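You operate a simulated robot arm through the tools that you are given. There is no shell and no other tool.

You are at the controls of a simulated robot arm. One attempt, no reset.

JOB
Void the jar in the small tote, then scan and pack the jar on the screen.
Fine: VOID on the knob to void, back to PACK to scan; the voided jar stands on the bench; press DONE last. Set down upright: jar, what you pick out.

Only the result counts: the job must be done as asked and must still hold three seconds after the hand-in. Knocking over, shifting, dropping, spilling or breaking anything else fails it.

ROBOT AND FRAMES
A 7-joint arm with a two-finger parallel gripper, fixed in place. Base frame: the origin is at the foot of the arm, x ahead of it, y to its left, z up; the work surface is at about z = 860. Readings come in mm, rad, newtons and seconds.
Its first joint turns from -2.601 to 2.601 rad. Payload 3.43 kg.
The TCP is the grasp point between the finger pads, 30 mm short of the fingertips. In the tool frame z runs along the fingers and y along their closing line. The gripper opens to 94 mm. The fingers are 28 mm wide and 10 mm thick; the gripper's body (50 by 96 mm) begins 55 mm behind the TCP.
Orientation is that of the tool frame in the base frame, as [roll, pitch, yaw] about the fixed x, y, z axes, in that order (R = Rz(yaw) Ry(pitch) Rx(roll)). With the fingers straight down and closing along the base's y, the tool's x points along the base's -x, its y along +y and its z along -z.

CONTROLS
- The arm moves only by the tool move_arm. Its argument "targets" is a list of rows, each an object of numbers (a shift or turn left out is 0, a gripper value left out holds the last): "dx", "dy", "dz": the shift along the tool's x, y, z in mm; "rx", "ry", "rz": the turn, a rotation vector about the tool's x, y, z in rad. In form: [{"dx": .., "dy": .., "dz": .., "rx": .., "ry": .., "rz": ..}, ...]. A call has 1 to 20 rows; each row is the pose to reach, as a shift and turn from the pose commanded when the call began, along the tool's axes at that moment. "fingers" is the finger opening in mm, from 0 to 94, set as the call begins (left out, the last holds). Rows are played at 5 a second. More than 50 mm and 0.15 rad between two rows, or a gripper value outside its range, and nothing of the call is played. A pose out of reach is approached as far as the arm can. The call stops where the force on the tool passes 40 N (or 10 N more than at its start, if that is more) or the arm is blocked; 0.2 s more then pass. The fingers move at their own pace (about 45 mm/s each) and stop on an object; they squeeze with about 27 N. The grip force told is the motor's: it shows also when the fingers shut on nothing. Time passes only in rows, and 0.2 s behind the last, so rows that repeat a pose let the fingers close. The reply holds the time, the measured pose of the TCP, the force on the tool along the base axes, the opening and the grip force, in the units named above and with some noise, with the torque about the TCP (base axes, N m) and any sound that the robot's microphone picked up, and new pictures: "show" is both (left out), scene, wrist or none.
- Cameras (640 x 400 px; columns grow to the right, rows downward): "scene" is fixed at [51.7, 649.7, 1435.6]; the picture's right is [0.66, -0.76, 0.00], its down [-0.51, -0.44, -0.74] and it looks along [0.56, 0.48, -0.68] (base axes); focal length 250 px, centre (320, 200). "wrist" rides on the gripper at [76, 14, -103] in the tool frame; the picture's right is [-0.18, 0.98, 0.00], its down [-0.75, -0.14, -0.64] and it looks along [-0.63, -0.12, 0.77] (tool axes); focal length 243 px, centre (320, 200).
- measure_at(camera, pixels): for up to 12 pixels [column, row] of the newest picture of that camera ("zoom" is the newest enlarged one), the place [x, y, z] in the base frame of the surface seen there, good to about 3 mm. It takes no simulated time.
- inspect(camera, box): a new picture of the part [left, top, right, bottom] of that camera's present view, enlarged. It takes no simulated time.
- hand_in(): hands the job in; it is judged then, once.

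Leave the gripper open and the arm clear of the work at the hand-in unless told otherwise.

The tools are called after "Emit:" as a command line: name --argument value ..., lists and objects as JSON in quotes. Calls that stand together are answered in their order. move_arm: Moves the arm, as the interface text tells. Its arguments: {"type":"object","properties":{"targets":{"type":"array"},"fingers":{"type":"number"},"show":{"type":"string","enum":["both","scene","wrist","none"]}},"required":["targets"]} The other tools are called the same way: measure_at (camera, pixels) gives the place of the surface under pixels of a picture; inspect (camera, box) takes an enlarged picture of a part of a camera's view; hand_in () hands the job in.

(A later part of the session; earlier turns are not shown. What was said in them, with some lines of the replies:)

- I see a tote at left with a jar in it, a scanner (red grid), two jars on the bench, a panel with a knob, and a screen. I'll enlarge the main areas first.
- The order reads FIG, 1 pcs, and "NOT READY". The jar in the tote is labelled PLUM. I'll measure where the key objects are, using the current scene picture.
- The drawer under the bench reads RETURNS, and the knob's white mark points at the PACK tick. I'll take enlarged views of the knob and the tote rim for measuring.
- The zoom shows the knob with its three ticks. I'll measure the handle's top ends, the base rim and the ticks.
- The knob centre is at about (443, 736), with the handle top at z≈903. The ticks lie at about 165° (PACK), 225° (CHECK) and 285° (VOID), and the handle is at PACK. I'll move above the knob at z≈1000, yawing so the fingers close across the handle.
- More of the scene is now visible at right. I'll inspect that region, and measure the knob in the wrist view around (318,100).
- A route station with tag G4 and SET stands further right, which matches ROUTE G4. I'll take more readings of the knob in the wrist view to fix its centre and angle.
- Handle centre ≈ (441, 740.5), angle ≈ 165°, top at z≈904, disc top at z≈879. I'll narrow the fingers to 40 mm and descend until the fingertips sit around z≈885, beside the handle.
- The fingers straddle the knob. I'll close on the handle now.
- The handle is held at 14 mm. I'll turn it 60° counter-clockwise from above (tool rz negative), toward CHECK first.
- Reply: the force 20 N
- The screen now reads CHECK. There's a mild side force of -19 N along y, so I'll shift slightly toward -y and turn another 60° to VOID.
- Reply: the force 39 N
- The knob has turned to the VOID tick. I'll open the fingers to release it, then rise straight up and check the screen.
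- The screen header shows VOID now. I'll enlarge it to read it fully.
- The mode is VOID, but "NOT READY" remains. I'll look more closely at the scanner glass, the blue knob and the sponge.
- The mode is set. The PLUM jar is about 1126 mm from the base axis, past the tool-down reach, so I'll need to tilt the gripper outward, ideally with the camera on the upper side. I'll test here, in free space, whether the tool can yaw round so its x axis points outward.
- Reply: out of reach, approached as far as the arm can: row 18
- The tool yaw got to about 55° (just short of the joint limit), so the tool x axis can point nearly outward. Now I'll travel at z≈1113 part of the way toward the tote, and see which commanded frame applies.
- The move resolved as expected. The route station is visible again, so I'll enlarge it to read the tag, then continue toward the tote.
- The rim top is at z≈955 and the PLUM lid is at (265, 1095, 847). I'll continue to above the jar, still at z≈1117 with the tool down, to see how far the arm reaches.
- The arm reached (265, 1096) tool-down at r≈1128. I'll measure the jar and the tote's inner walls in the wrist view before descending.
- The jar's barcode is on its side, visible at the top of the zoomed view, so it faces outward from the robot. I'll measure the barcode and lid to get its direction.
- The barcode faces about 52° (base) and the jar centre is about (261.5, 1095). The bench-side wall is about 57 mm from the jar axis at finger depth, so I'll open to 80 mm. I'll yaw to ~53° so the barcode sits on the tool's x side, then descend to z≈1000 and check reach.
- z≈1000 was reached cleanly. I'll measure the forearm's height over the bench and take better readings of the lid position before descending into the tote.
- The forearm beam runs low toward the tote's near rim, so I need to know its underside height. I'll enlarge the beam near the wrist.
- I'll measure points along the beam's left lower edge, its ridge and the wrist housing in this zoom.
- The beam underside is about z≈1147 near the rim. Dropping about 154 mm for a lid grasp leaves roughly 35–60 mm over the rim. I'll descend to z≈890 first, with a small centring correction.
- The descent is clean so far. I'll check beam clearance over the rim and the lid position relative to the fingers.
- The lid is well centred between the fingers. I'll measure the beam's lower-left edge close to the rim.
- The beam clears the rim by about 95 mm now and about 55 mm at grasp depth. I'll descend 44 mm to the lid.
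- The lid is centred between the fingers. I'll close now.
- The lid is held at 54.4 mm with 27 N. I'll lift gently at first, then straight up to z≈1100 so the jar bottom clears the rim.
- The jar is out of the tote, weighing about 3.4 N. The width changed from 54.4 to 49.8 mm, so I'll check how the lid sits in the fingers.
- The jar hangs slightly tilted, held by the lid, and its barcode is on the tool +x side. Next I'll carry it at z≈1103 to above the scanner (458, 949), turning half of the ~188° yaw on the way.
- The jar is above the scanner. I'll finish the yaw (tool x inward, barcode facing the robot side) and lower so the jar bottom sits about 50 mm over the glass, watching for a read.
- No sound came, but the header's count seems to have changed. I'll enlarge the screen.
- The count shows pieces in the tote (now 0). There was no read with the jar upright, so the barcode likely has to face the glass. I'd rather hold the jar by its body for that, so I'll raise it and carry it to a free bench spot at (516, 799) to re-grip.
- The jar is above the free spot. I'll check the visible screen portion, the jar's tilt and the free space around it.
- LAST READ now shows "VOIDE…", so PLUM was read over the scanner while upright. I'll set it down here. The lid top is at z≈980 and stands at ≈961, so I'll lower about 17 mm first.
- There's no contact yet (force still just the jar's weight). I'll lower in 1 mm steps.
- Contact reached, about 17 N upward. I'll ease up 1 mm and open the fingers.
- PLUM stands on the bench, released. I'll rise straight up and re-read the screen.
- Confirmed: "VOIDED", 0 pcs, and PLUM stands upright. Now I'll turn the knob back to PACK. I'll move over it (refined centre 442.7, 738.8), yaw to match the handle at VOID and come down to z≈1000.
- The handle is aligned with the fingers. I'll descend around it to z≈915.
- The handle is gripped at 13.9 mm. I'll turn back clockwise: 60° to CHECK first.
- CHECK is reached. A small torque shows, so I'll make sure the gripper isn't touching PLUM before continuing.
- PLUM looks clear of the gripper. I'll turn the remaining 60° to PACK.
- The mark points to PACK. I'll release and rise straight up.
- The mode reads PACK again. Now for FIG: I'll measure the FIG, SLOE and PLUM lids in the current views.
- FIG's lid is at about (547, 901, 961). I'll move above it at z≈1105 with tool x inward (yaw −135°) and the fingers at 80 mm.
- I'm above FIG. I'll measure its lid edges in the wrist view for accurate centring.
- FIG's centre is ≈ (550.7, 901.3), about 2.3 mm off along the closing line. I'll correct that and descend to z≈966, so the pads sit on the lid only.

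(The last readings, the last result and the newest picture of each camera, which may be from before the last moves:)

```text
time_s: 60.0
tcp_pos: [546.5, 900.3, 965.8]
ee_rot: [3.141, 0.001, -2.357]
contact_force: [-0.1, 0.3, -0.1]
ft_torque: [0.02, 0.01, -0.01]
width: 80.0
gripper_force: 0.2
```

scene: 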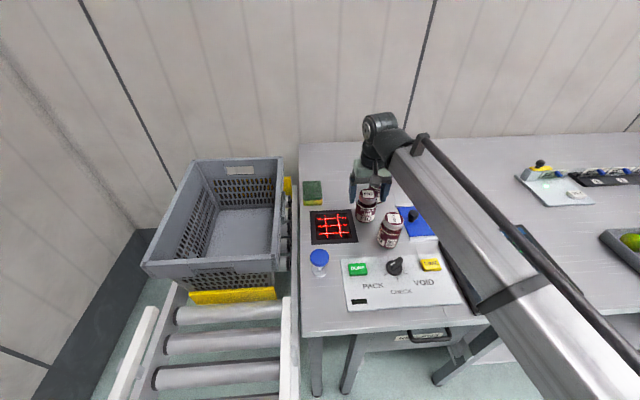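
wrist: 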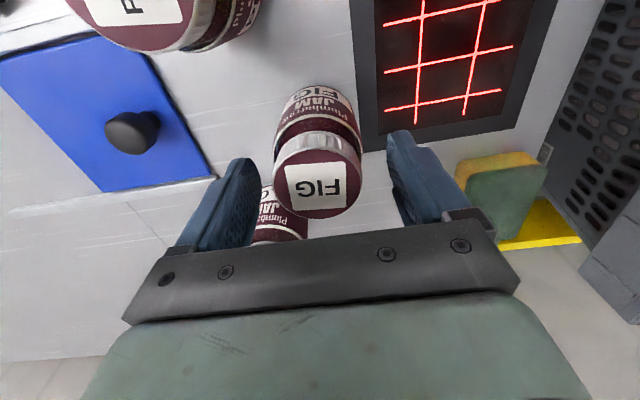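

The lid sits about 4 px left of centre, roughly 2 mm. I'll nudge 2 mm and then close.

Emit:
move_arm --targets '[{"dy": -1}, {"dy": -2}, {"dy": -2}]' --show "none"

Emit:
move_arm --targets '[{"dz": 0}, {"dz": 0}, {"dz": 0}, {"dz": 0}, {"dz": 0}]' --fingers 0

```text
time_s: 60.8
tcp_pos: [548.5, 898.2, 966.0]
ee_rot: [3.14, -0.001, -2.356]
contact_force: [0.3, -0.1, -0.1]
ft_torque: [0.03, -0.02, -0.01]
width: 79.9
gripper_force: 0.1
```

```text
time_s: 62.0
tcp_pos: [547.2, 899.2, 967.2]
ee_rot: [3.14, -0.001, -2.356]
contact_force: [1.7, -1.2, 1.0]
ft_torque: [-0.07, -0.04, 0.02]
width: 49.8
gripper_force: 27.2
```

scene: 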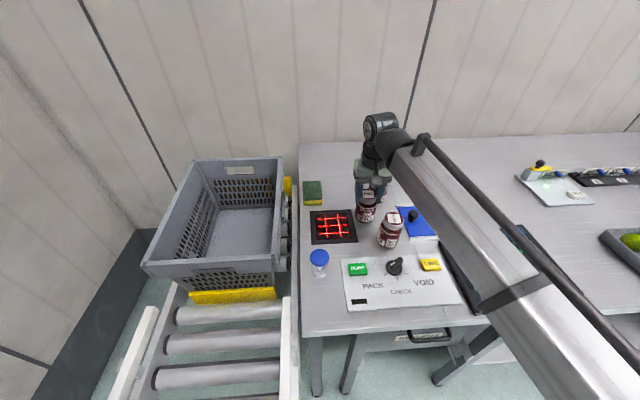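
wrist: 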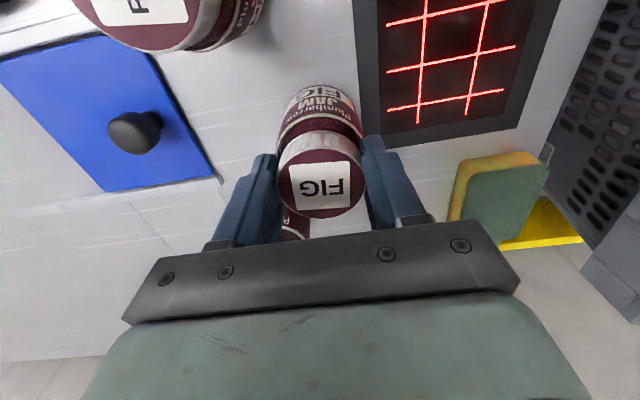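

FIG is gripped by the lid at 49.8 mm. I'll lift it 50 mm gently, then carry it over to the scanner.

Emit:
move_arm --targets '[{"dz": -4}, {"dz": -12}, {"dz": -25}, {"dz": -40}, {"dz": -52}, {"dx": 3.5, "dy": 12, "dz": -52}, {"dx": 7, "dy": 25, "dz": -52}, {"dx": 11, "dy": 38, "dz": -52}, {"dx": 14.5, "dy": 51, "dz": -52}, {"dx": 18, "dy": 64, "dz": -52}, {"dx": 22, "dy": 77, "dz": -52}, {"dx": 26, "dy": 90, "dz": -50}, {"dx": 28.3, "dy": 99, "dz": -46}, {"dx": 28.3, "dy": 99, "dz": -44}, {"dx": 28.3, "dy": 99, "dz": -44}]'

```text
time_s: 65.2
tcp_pos: [457.7, 948.7, 1010.5]
ee_rot: [3.14, 0.0, -2.355]
contact_force: [-0.3, -0.1, -4.3]
ft_torque: [-0.02, 0.05, 0.0]
width: 49.8
gripper_force: 26.6
```

scene: 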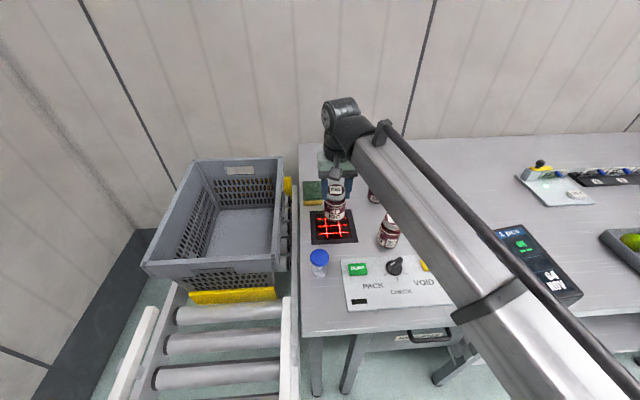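
wrist: 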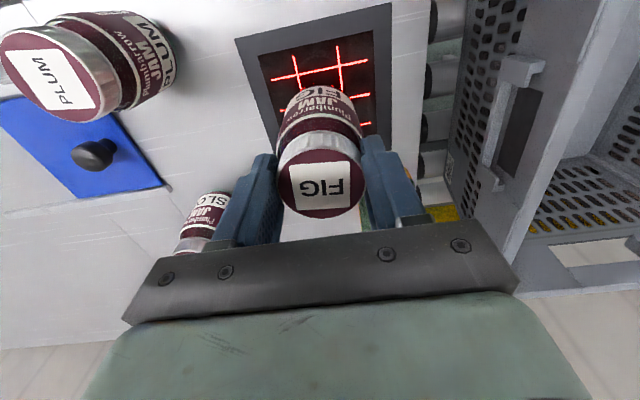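

The header now seems to read "1 pcs". I'll check the visible part of the screen.

Emit:
inspect --camera "scene" --box '[460, 215, 600, 310]'

Emit:
inspect --camera "scene" --box '[300, 160, 400, 250]'

```text
4.21 times, centred on (530, 262) of scene
```

zoom: 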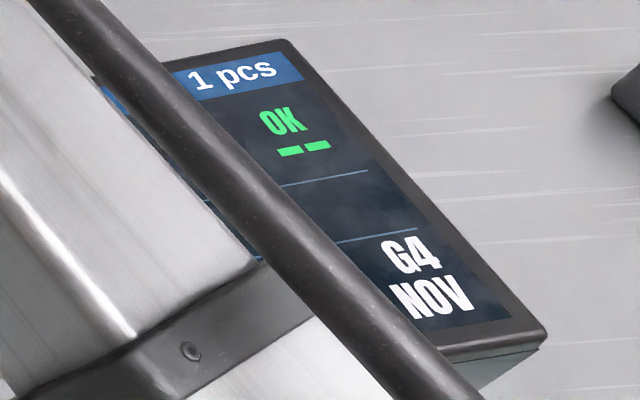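

```text
4.44 times, centred on (350, 205) of scene
```

zoom: 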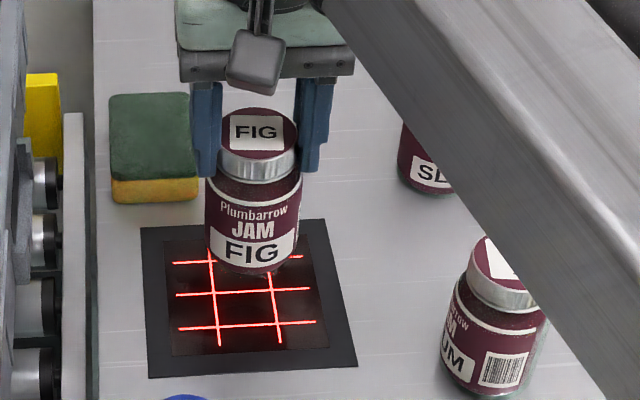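

FIG was read: OK, 1 pcs. Now to pack it: I'll raise to z≈1103, carry it over the tote to (261, 1095), and yaw so tool x points at 135°. That gives more wall clearance, with the fingers closing parallel to the bench-side wall.

Emit:
move_arm --targets '[{"dz": -22}, {"dz": -46}, {"dz": -70}, {"dz": -93}, {"dx": 2.4, "dy": 16.2, "dz": -93, "rz": 0.1}, {"dx": 4.7, "dy": 32.4, "dz": -93, "rz": 0.21}, {"dx": 7, "dy": 48.6, "dz": -93, "rz": 0.315}, {"dx": 9.4, "dy": 64.8, "dz": -93, "rz": 0.42}, {"dx": 11.8, "dy": 81, "dz": -93, "rz": 0.525}, {"dx": 14, "dy": 97.2, "dz": -93, "rz": 0.63}, {"dx": 16.5, "dy": 113.4, "dz": -93, "rz": 0.735}, {"dx": 18.8, "dy": 129.5, "dz": -93, "rz": 0.84}, {"dx": 21.2, "dy": 145.7, "dz": -93, "rz": 0.945}, {"dx": 23.5, "dy": 162, "dz": -93, "rz": 1.05}, {"dx": 26, "dy": 178, "dz": -93, "rz": 1.155}, {"dx": 28.2, "dy": 194.3, "dz": -93, "rz": 1.26}, {"dx": 30.6, "dy": 210.5, "dz": -93, "rz": 1.365}, {"dx": 33, "dy": 226.7, "dz": -93, "rz": 1.47}, {"dx": 35.3, "dy": 242.9, "dz": -93, "rz": 1.571}]'

```text
time_s: 69.2
tcp_pos: [263.4, 1094.3, 1105.0]
ee_rot: [3.14, -0.002, 2.351]
contact_force: [-0.2, -0.5, -3.4]
ft_torque: [0.0, -0.01, -0.02]
width: 49.9
gripper_force: 27.2
```

scene: 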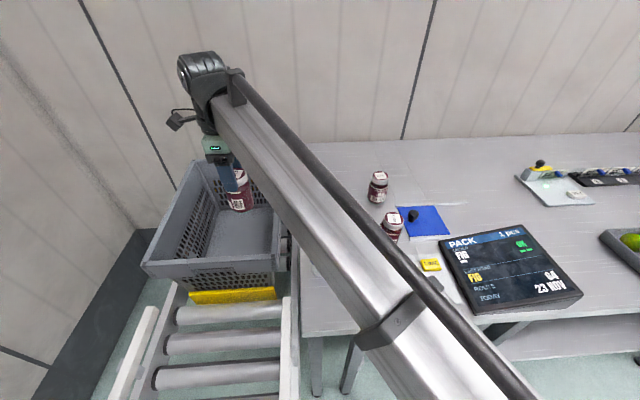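
wrist: 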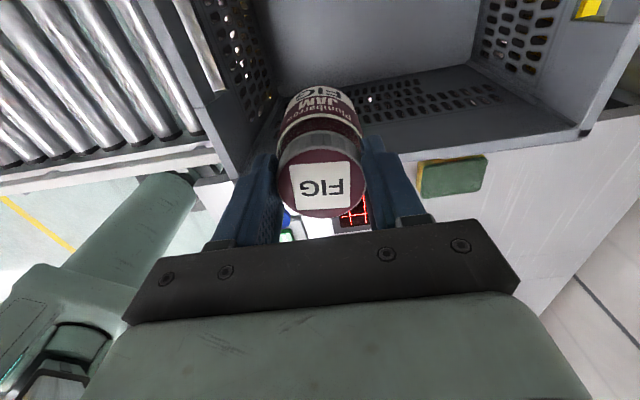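

I'm above the tote. I'll read the screen (now fully visible) and check the tote floor below.

Emit:
inspect --camera "scene" --box '[435, 220, 585, 314]'

Emit:
measure_at --camera "scene" --pixels '[[255, 230], [240, 225], [225, 235], [265, 220], [240, 200], [238, 175]]'

Emit:
inspect --camera "scene" --box '[180, 120, 300, 270]'

```text
4.26 times, centred on (510, 267) of scene
```

zoom: 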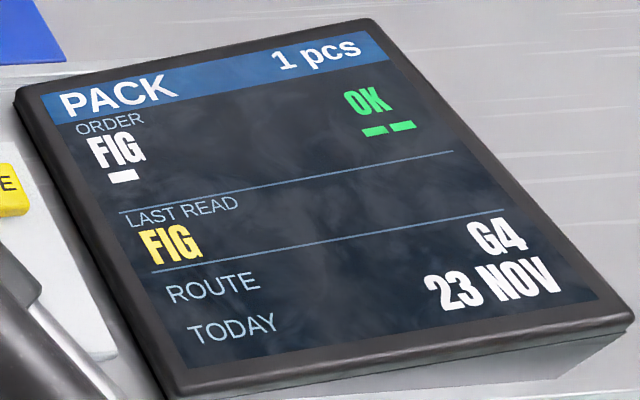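

```text
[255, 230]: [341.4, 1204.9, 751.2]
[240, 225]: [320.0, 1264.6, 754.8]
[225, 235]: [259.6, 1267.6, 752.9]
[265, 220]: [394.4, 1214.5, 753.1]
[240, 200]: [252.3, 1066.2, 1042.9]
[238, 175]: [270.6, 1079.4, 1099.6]
```

```text
2.67 times, centred on (240, 195) of scene
```

zoom: 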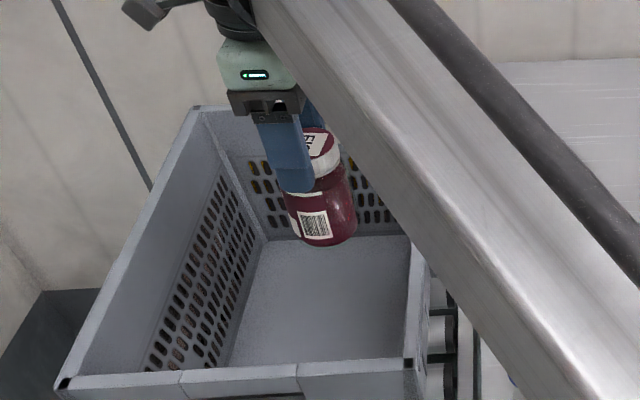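

The screen reads LAST READ FIG, with OK on the order line. I'll check the jar's level in the grip, then descend.

Emit:
measure_at --camera "wrist" --pixels '[[318, 183], [318, 160], [320, 208], [288, 178], [354, 178], [318, 185]]'

Emit:
move_arm --targets '[{"dz": 20}, {"dz": 45}, {"dz": 70}, {"dz": 95}, {"dz": 120}, {"dz": 145}, {"dz": 170}, {"dz": 190}, {"dz": 205}, {"dz": 218}, {"dz": 228}, {"dz": 228}]'

```text
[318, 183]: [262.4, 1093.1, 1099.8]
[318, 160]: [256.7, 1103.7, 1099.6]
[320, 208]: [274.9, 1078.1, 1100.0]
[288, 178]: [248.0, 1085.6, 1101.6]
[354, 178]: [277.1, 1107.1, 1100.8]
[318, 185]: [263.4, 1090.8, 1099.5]
```

```text
time_s: 71.8
tcp_pos: [261.8, 1094.6, 875.9]
ee_rot: [-3.141, -0.002, 2.356]
contact_force: [-0.1, 0.6, -3.8]
ft_torque: [0.01, 0.03, -0.02]
width: 49.6
gripper_force: 27.5
```

scene: 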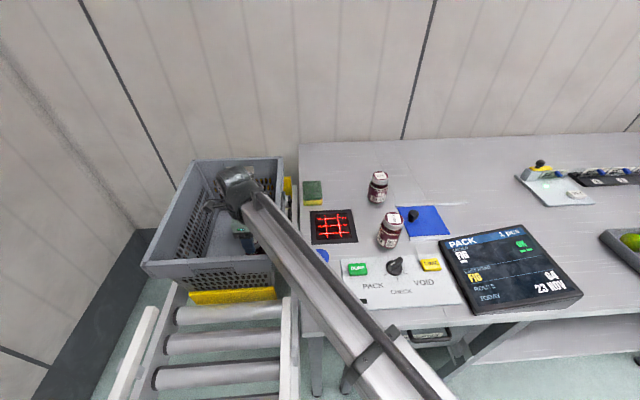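
wrist: 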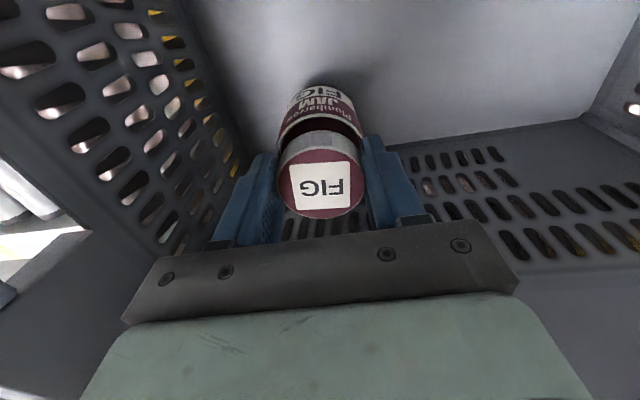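

The jar is level and inside the tote. I'll lower toward the floor: 16 mm first, then 1 mm steps.

Emit:
move_arm --targets '[{"dz": 6}, {"dz": 12}, {"dz": 16}, {"dz": 18}, {"dz": 18}]' --show "none"

```text
time_s: 73.0
tcp_pos: [261.5, 1095.4, 856.6]
ee_rot: [3.141, -0.001, 2.357]
contact_force: [-0.6, 0.6, -3.2]
ft_torque: [0.01, 0.04, -0.01]
width: 49.6
gripper_force: 26.6
```

Still hanging free (−3.2 N). I'll go on in 1 mm steps.

Emit:
move_arm --targets '[{"dz": 1}, {"dz": 2}, {"dz": 3}, {"dz": 3}]' --show "none"

```text
time_s: 74.0
tcp_pos: [261.9, 1095.7, 855.2]
ee_rot: [3.141, -0.003, 2.356]
contact_force: [0.0, -0.4, -3.2]
ft_torque: [0.0, 0.0, 0.02]
width: 49.7
gripper_force: 27.3
```

Emit:
move_arm --targets '[{"dz": 1}, {"dz": 2}, {"dz": 2}]' --show "none"

```text
time_s: 74.8
tcp_pos: [261.1, 1095.9, 853.3]
ee_rot: [3.14, -0.002, 2.356]
contact_force: [-0.9, -0.6, 1.5]
ft_torque: [0.03, 0.01, 0.01]
width: 49.7
gripper_force: 27.0
```

Contact with the tote floor: the force went from −3.2 to +1.5 N. I'll open the fingers to 76 mm here.

Emit:
move_arm --targets '[{"dz": 0}, {"dz": 0}, {"dz": 0}, {"dz": 0}, {"dz": 0}]' --fingers 76

```text
time_s: 76.0
tcp_pos: [262.0, 1096.1, 853.8]
ee_rot: [3.14, -0.001, 2.357]
contact_force: [-0.5, 0.4, 0.4]
ft_torque: [0.0, 0.01, -0.01]
width: 76.2
gripper_force: 0.0
```

scene: 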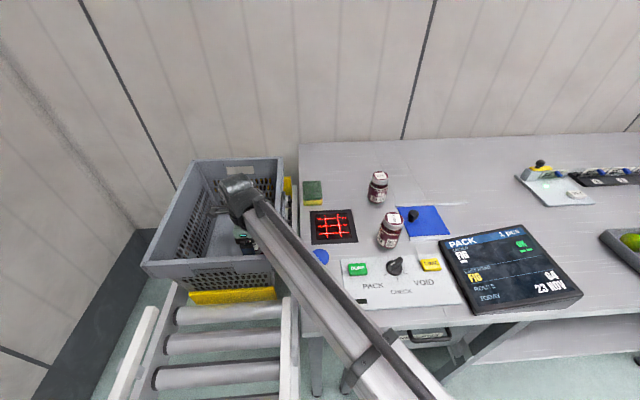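
wrist: 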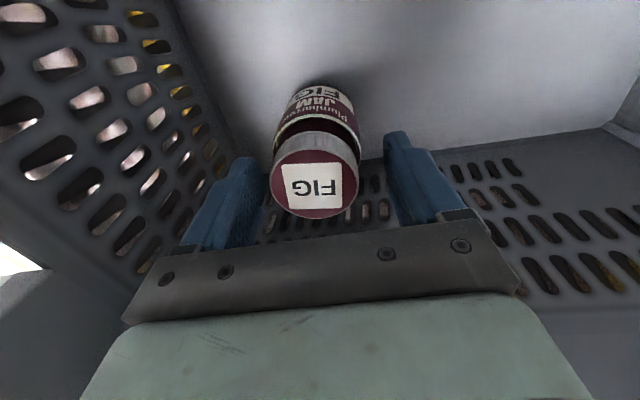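

FIG stands free in the tote. I'll widen to 90 mm for margin and lift straight up to z≈1105.

Emit:
move_arm --targets '[{"dz": 0}, {"dz": 0}, {"dz": -10}, {"dz": -25}, {"dz": -45}, {"dz": -70}, {"dz": -100}, {"dz": -130}, {"dz": -160}, {"dz": -190}, {"dz": -220}, {"dz": -250}]' --fingers 90

```text
time_s: 78.6
tcp_pos: [262.3, 1095.3, 1101.0]
ee_rot: [-3.141, -0.002, 2.357]
contact_force: [0.5, -1.2, 0.3]
ft_torque: [-0.01, 0.0, 0.03]
width: 89.9
gripper_force: 0.2
```

scene: 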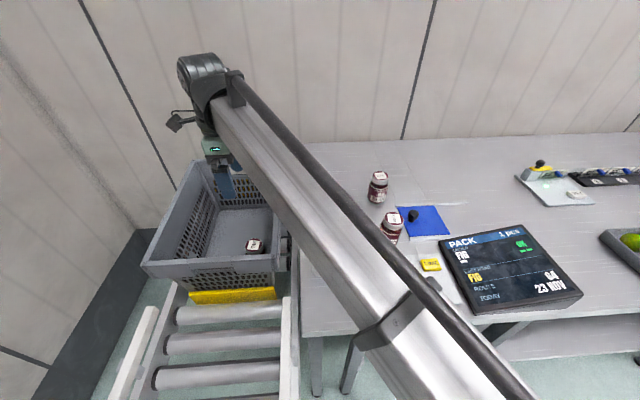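
wrist: 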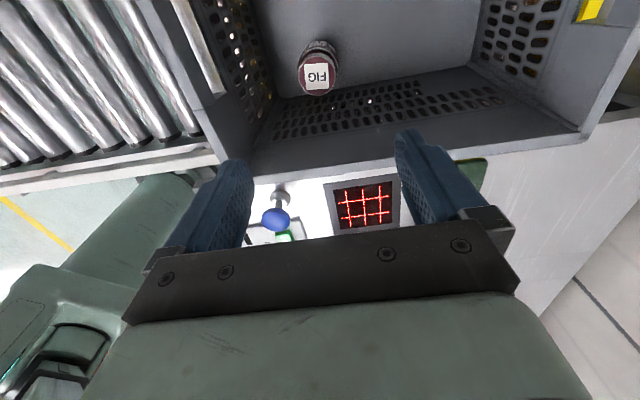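

FIG stands in the tote. Next I'll press DONE: close the fingers, travel at z≈1100 to above DONE (377, 806.5) and lower to z≈1000.

Emit:
move_arm --targets '[{"dx": -28.5, "dy": -12.3}, {"dx": -57, "dy": -24.7}, {"dx": -85.6, "dy": -37}, {"dx": -114, "dy": -49.3}, {"dx": -142.6, "dy": -61.6}, {"dx": -171, "dy": -74}, {"dx": -199.7, "dy": -86.3}, {"dx": -228, "dy": -98.6}, {"dx": -256.8, "dy": -111}, {"dx": -285.3, "dy": -123.3}, {"dx": -285.3, "dy": -123.3, "dz": 30}, {"dx": -285.3, "dy": -123.3, "dz": 60}, {"dx": -285.3, "dy": -123.3, "dz": 90}, {"dx": -285.3, "dy": -123.3, "dz": 110}, {"dx": -285.3, "dy": -123.3, "dz": 110}]' --fingers 0

```text
time_s: 81.8
tcp_pos: [377.4, 805.4, 992.7]
ee_rot: [3.142, -0.003, 2.357]
contact_force: [-0.4, 0.0, -0.7]
ft_torque: [-0.04, -0.02, 0.02]
width: 0.0
gripper_force: 27.1
```

scene: 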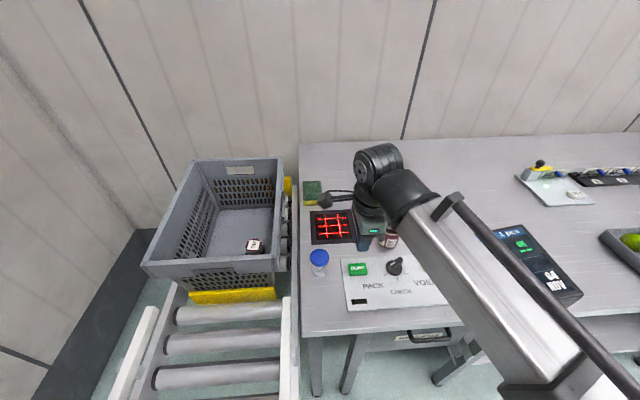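
wrist: 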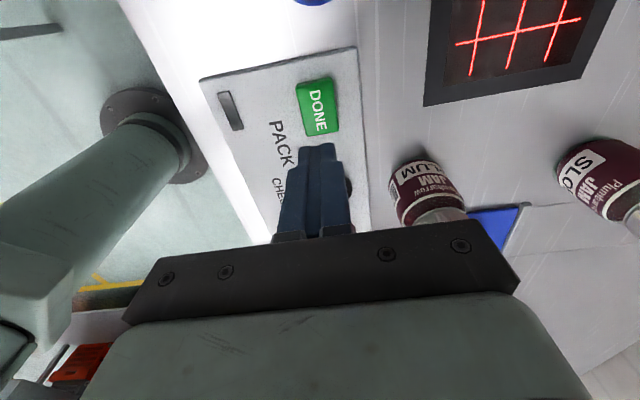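

I'll measure the DONE button's corners in both views and check that FIG stands upright in the tote.

Emit:
measure_at --camera "wrist" --pixels '[[317, 108], [302, 90], [328, 82], [308, 132], [335, 128], [317, 108]]'

Emit:
measure_at --camera "scene" --pixels '[[358, 268], [350, 265], [366, 265], [358, 264], [358, 272], [255, 244]]'

Emit:
inspect --camera "scene" --box '[230, 225, 290, 262]'

Emit:
inspect --camera "scene" --box '[335, 220, 435, 300]'

```text
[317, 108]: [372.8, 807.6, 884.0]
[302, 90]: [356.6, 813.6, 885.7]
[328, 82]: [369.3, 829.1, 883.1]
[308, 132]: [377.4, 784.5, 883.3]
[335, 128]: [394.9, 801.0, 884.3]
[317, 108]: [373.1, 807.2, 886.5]
```

```text
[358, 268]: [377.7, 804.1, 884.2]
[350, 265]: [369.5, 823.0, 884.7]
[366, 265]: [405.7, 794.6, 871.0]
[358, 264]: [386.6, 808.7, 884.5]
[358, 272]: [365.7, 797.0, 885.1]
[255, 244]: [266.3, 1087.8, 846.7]
```

```text
10.67 times, centred on (260, 244) of scene
```

zoom: 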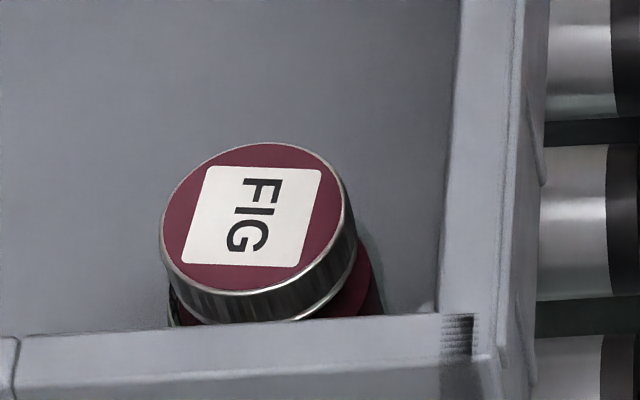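

```text
5.00 times, centred on (385, 260) of scene
```

zoom: 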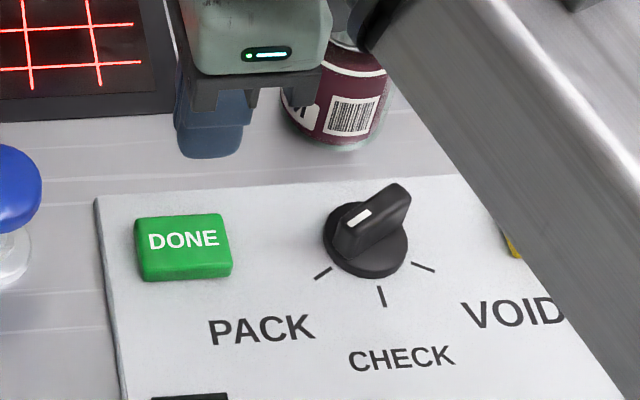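

DONE's centre is ≈ (374.5, 807, 884), the knob mark is at PACK, and FIG stands in the tote. I'll align and lower the closed fingertips to just above the button.

Emit:
move_arm --targets '[{"dx": 2.8, "dy": -0.7, "dz": 20}, {"dx": 2.8, "dy": -0.7, "dz": 45}, {"dx": 2.8, "dy": -0.7, "dz": 65}, {"dx": 2.8, "dy": -0.7, "dz": 73}, {"dx": 2.8, "dy": -0.7, "dz": 73}]'

```text
time_s: 83.0
tcp_pos: [373.6, 807.1, 918.8]
ee_rot: [3.141, -0.003, 2.357]
contact_force: [0.2, -0.3, 0.2]
ft_torque: [0.01, -0.02, 0.02]
width: 0.0
gripper_force: 27.0
```

scene: 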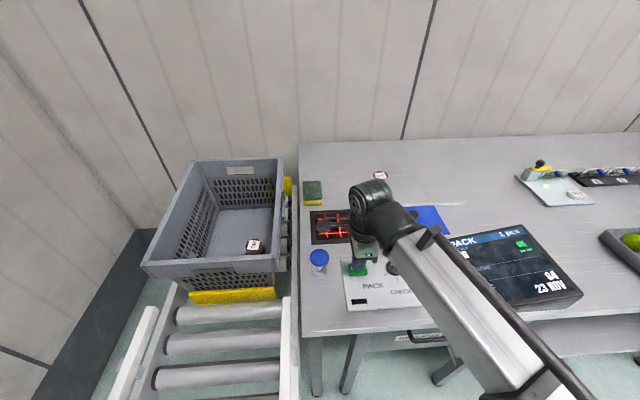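
wrist: 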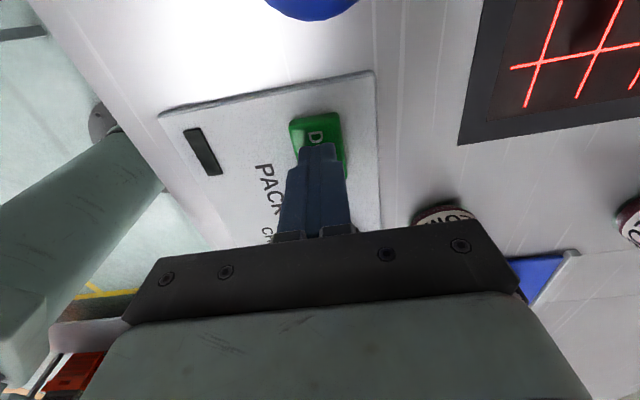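

The fingertips are just above DONE. I'll press down in 1.5 mm steps.

Emit:
move_arm --targets '[{"dz": 2}, {"dz": 3.5}, {"dz": 5}, {"dz": 6.5}, {"dz": 8}, {"dz": 9}, {"dz": 9}]'

```text
time_s: 84.6
tcp_pos: [373.0, 807.8, 909.5]
ee_rot: [3.141, -0.001, 2.357]
contact_force: [0.8, 1.1, 2.4]
ft_torque: [-0.02, -0.02, 0.05]
width: 0.1
gripper_force: 27.3
heard: click
```

scene: 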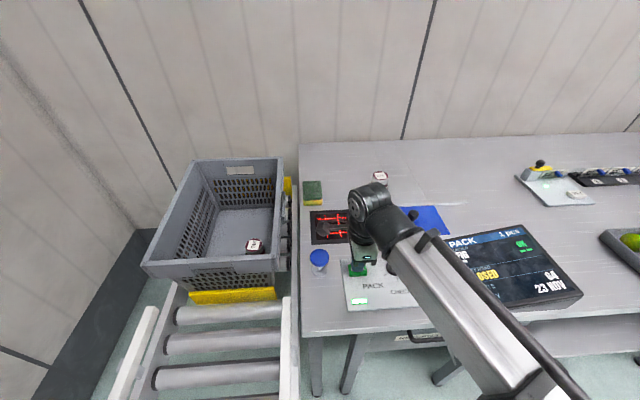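
wrist: 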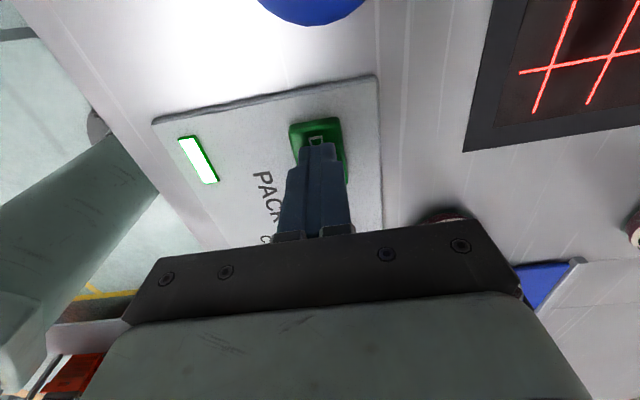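

A click was heard, the lamp on the panel lit, and LAST READ shows "…OSED". I'll rise straight up and open the gripper.

Emit:
move_arm --targets '[{"dz": -5}, {"dz": -15}, {"dz": -35}, {"dz": -65}, {"dz": -100}, {"dz": -140}, {"dz": -180}, {"dz": -220}]'

```text
time_s: 86.4
tcp_pos: [374.3, 807.5, 1130.6]
ee_rot: [3.14, -0.003, 2.356]
contact_force: [1.2, -0.4, 1.3]
ft_torque: [-0.02, -0.02, 0.01]
width: 0.3
gripper_force: 27.1
```

scene: 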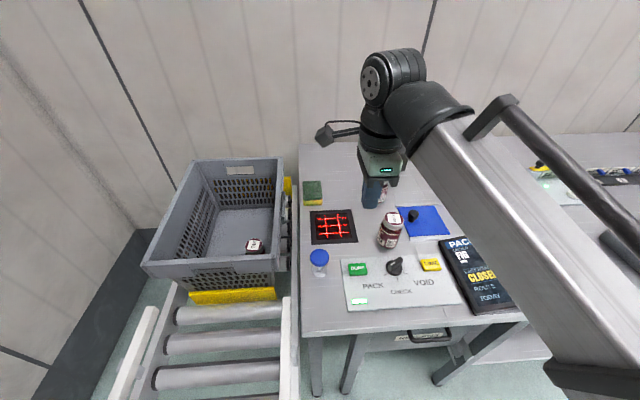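
wrist: 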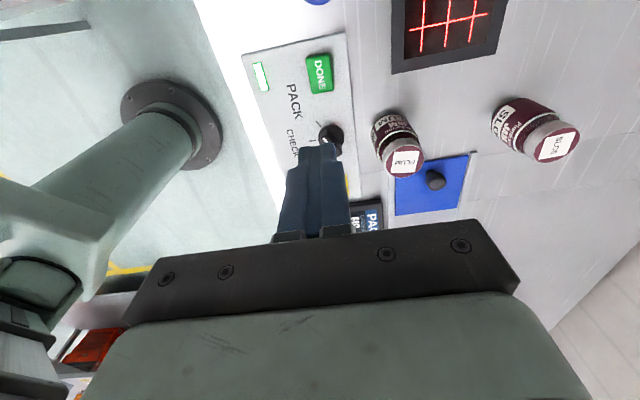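

The screen shows CLOSED. I'll open the gripper and rise further clear, then check everything before handing in.

Emit:
move_arm --targets '[{"dz": -25}, {"dz": -50}, {"dz": -75}, {"dz": -100}, {"dz": -120}, {"dz": -120}, {"dz": -120}, {"dz": -120}]' --fingers 94

Emit:
inspect --camera "scene" --box '[430, 220, 580, 314]'

Emit:
inspect --camera "scene" --box '[300, 150, 460, 315]'

Emit:
inspect --camera "scene" --box '[140, 150, 300, 310]'

```text
time_s: 88.2
tcp_pos: [378.1, 814.0, 1238.2]
ee_rot: [3.118, -0.009, 2.357]
contact_force: [0.5, 0.2, 0.9]
ft_torque: [0.02, 0.01, -0.01]
width: 94.2
gripper_force: 0.1
out of reach, approached as far as the arm can: row 4, 5, 6, 7, 8
```

scene: 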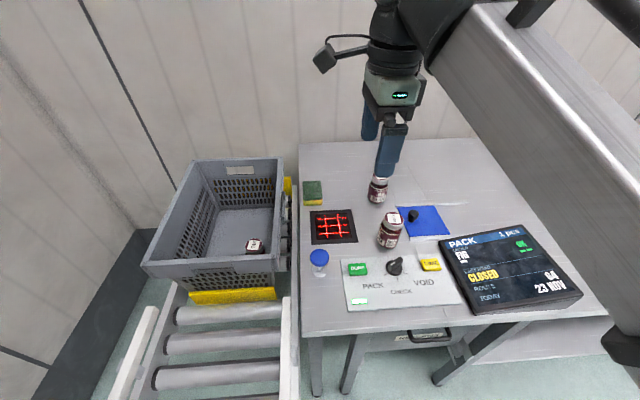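
wrist: 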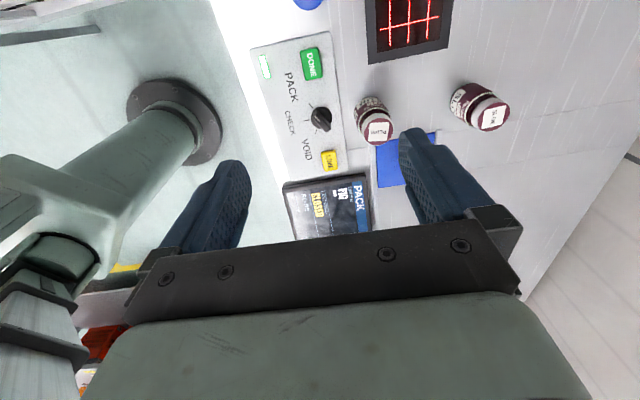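

```text
4.26 times, centred on (505, 267) of scene
```

zoom: 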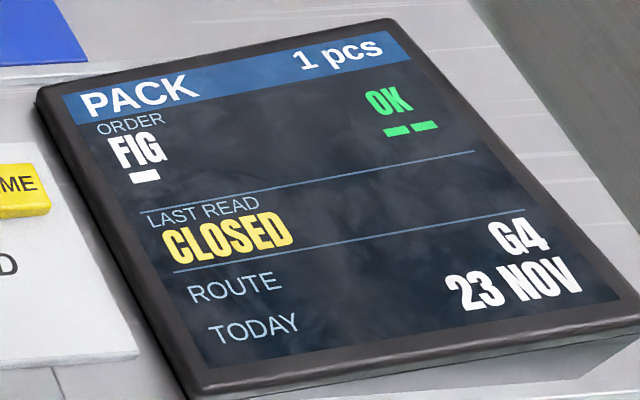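

```text
2.42 times, centred on (380, 232) of scene
```

zoom: 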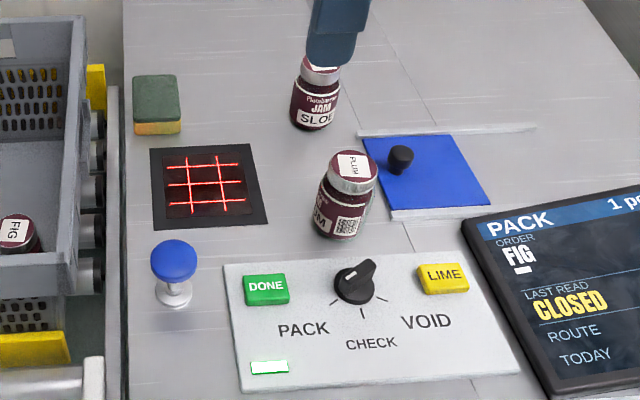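

```text
2.50 times, centred on (220, 230) of scene
```

zoom: 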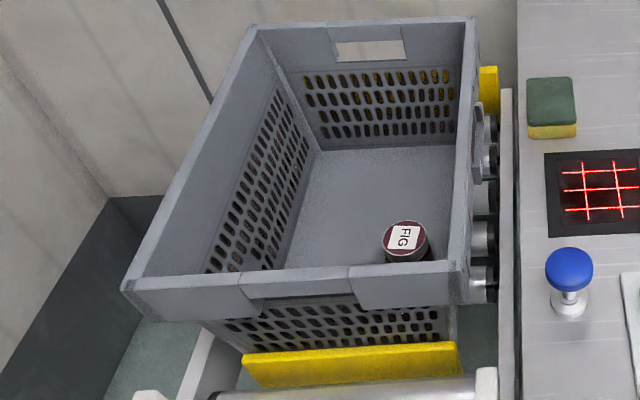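

Everything checks out before hand-in:
- **Screen:** order CLOSED, FIG OK, 1 pcs, and the knob is back at PACK.
- **Jars:** PLUM is voided and upright on the bench, FIG stands upright in the tote, and SLOE hasn't moved.
- **Arm:** the gripper is open and clear of the work.

I'm handing in now.

Emit:
hand_in

```text
The job is handed in.
```

The job is done and handed in; no verdict came back.

- **PLUM, the jar in the tote:** I voided it with the knob on VOID, and the screen showed VOIDED. It now stands upright on the bench.
- **FIG, the jar on the screen:** I turned the knob back to PACK and scanned it, and the screen showed OK and 1 pcs. It now stands upright in the tote.
- **DONE:** I pressed it last. It clicked, the panel lamp lit and the screen showed CLOSED.

The other jar (SLOE), the sponge and the tote looked undisturbed in the last pictures. The gripper was left open and clear of the work.

The screen read NOT READY at the start. It cleared at the first scan, so I left the blue knob, the sliding cover and the route station alone.
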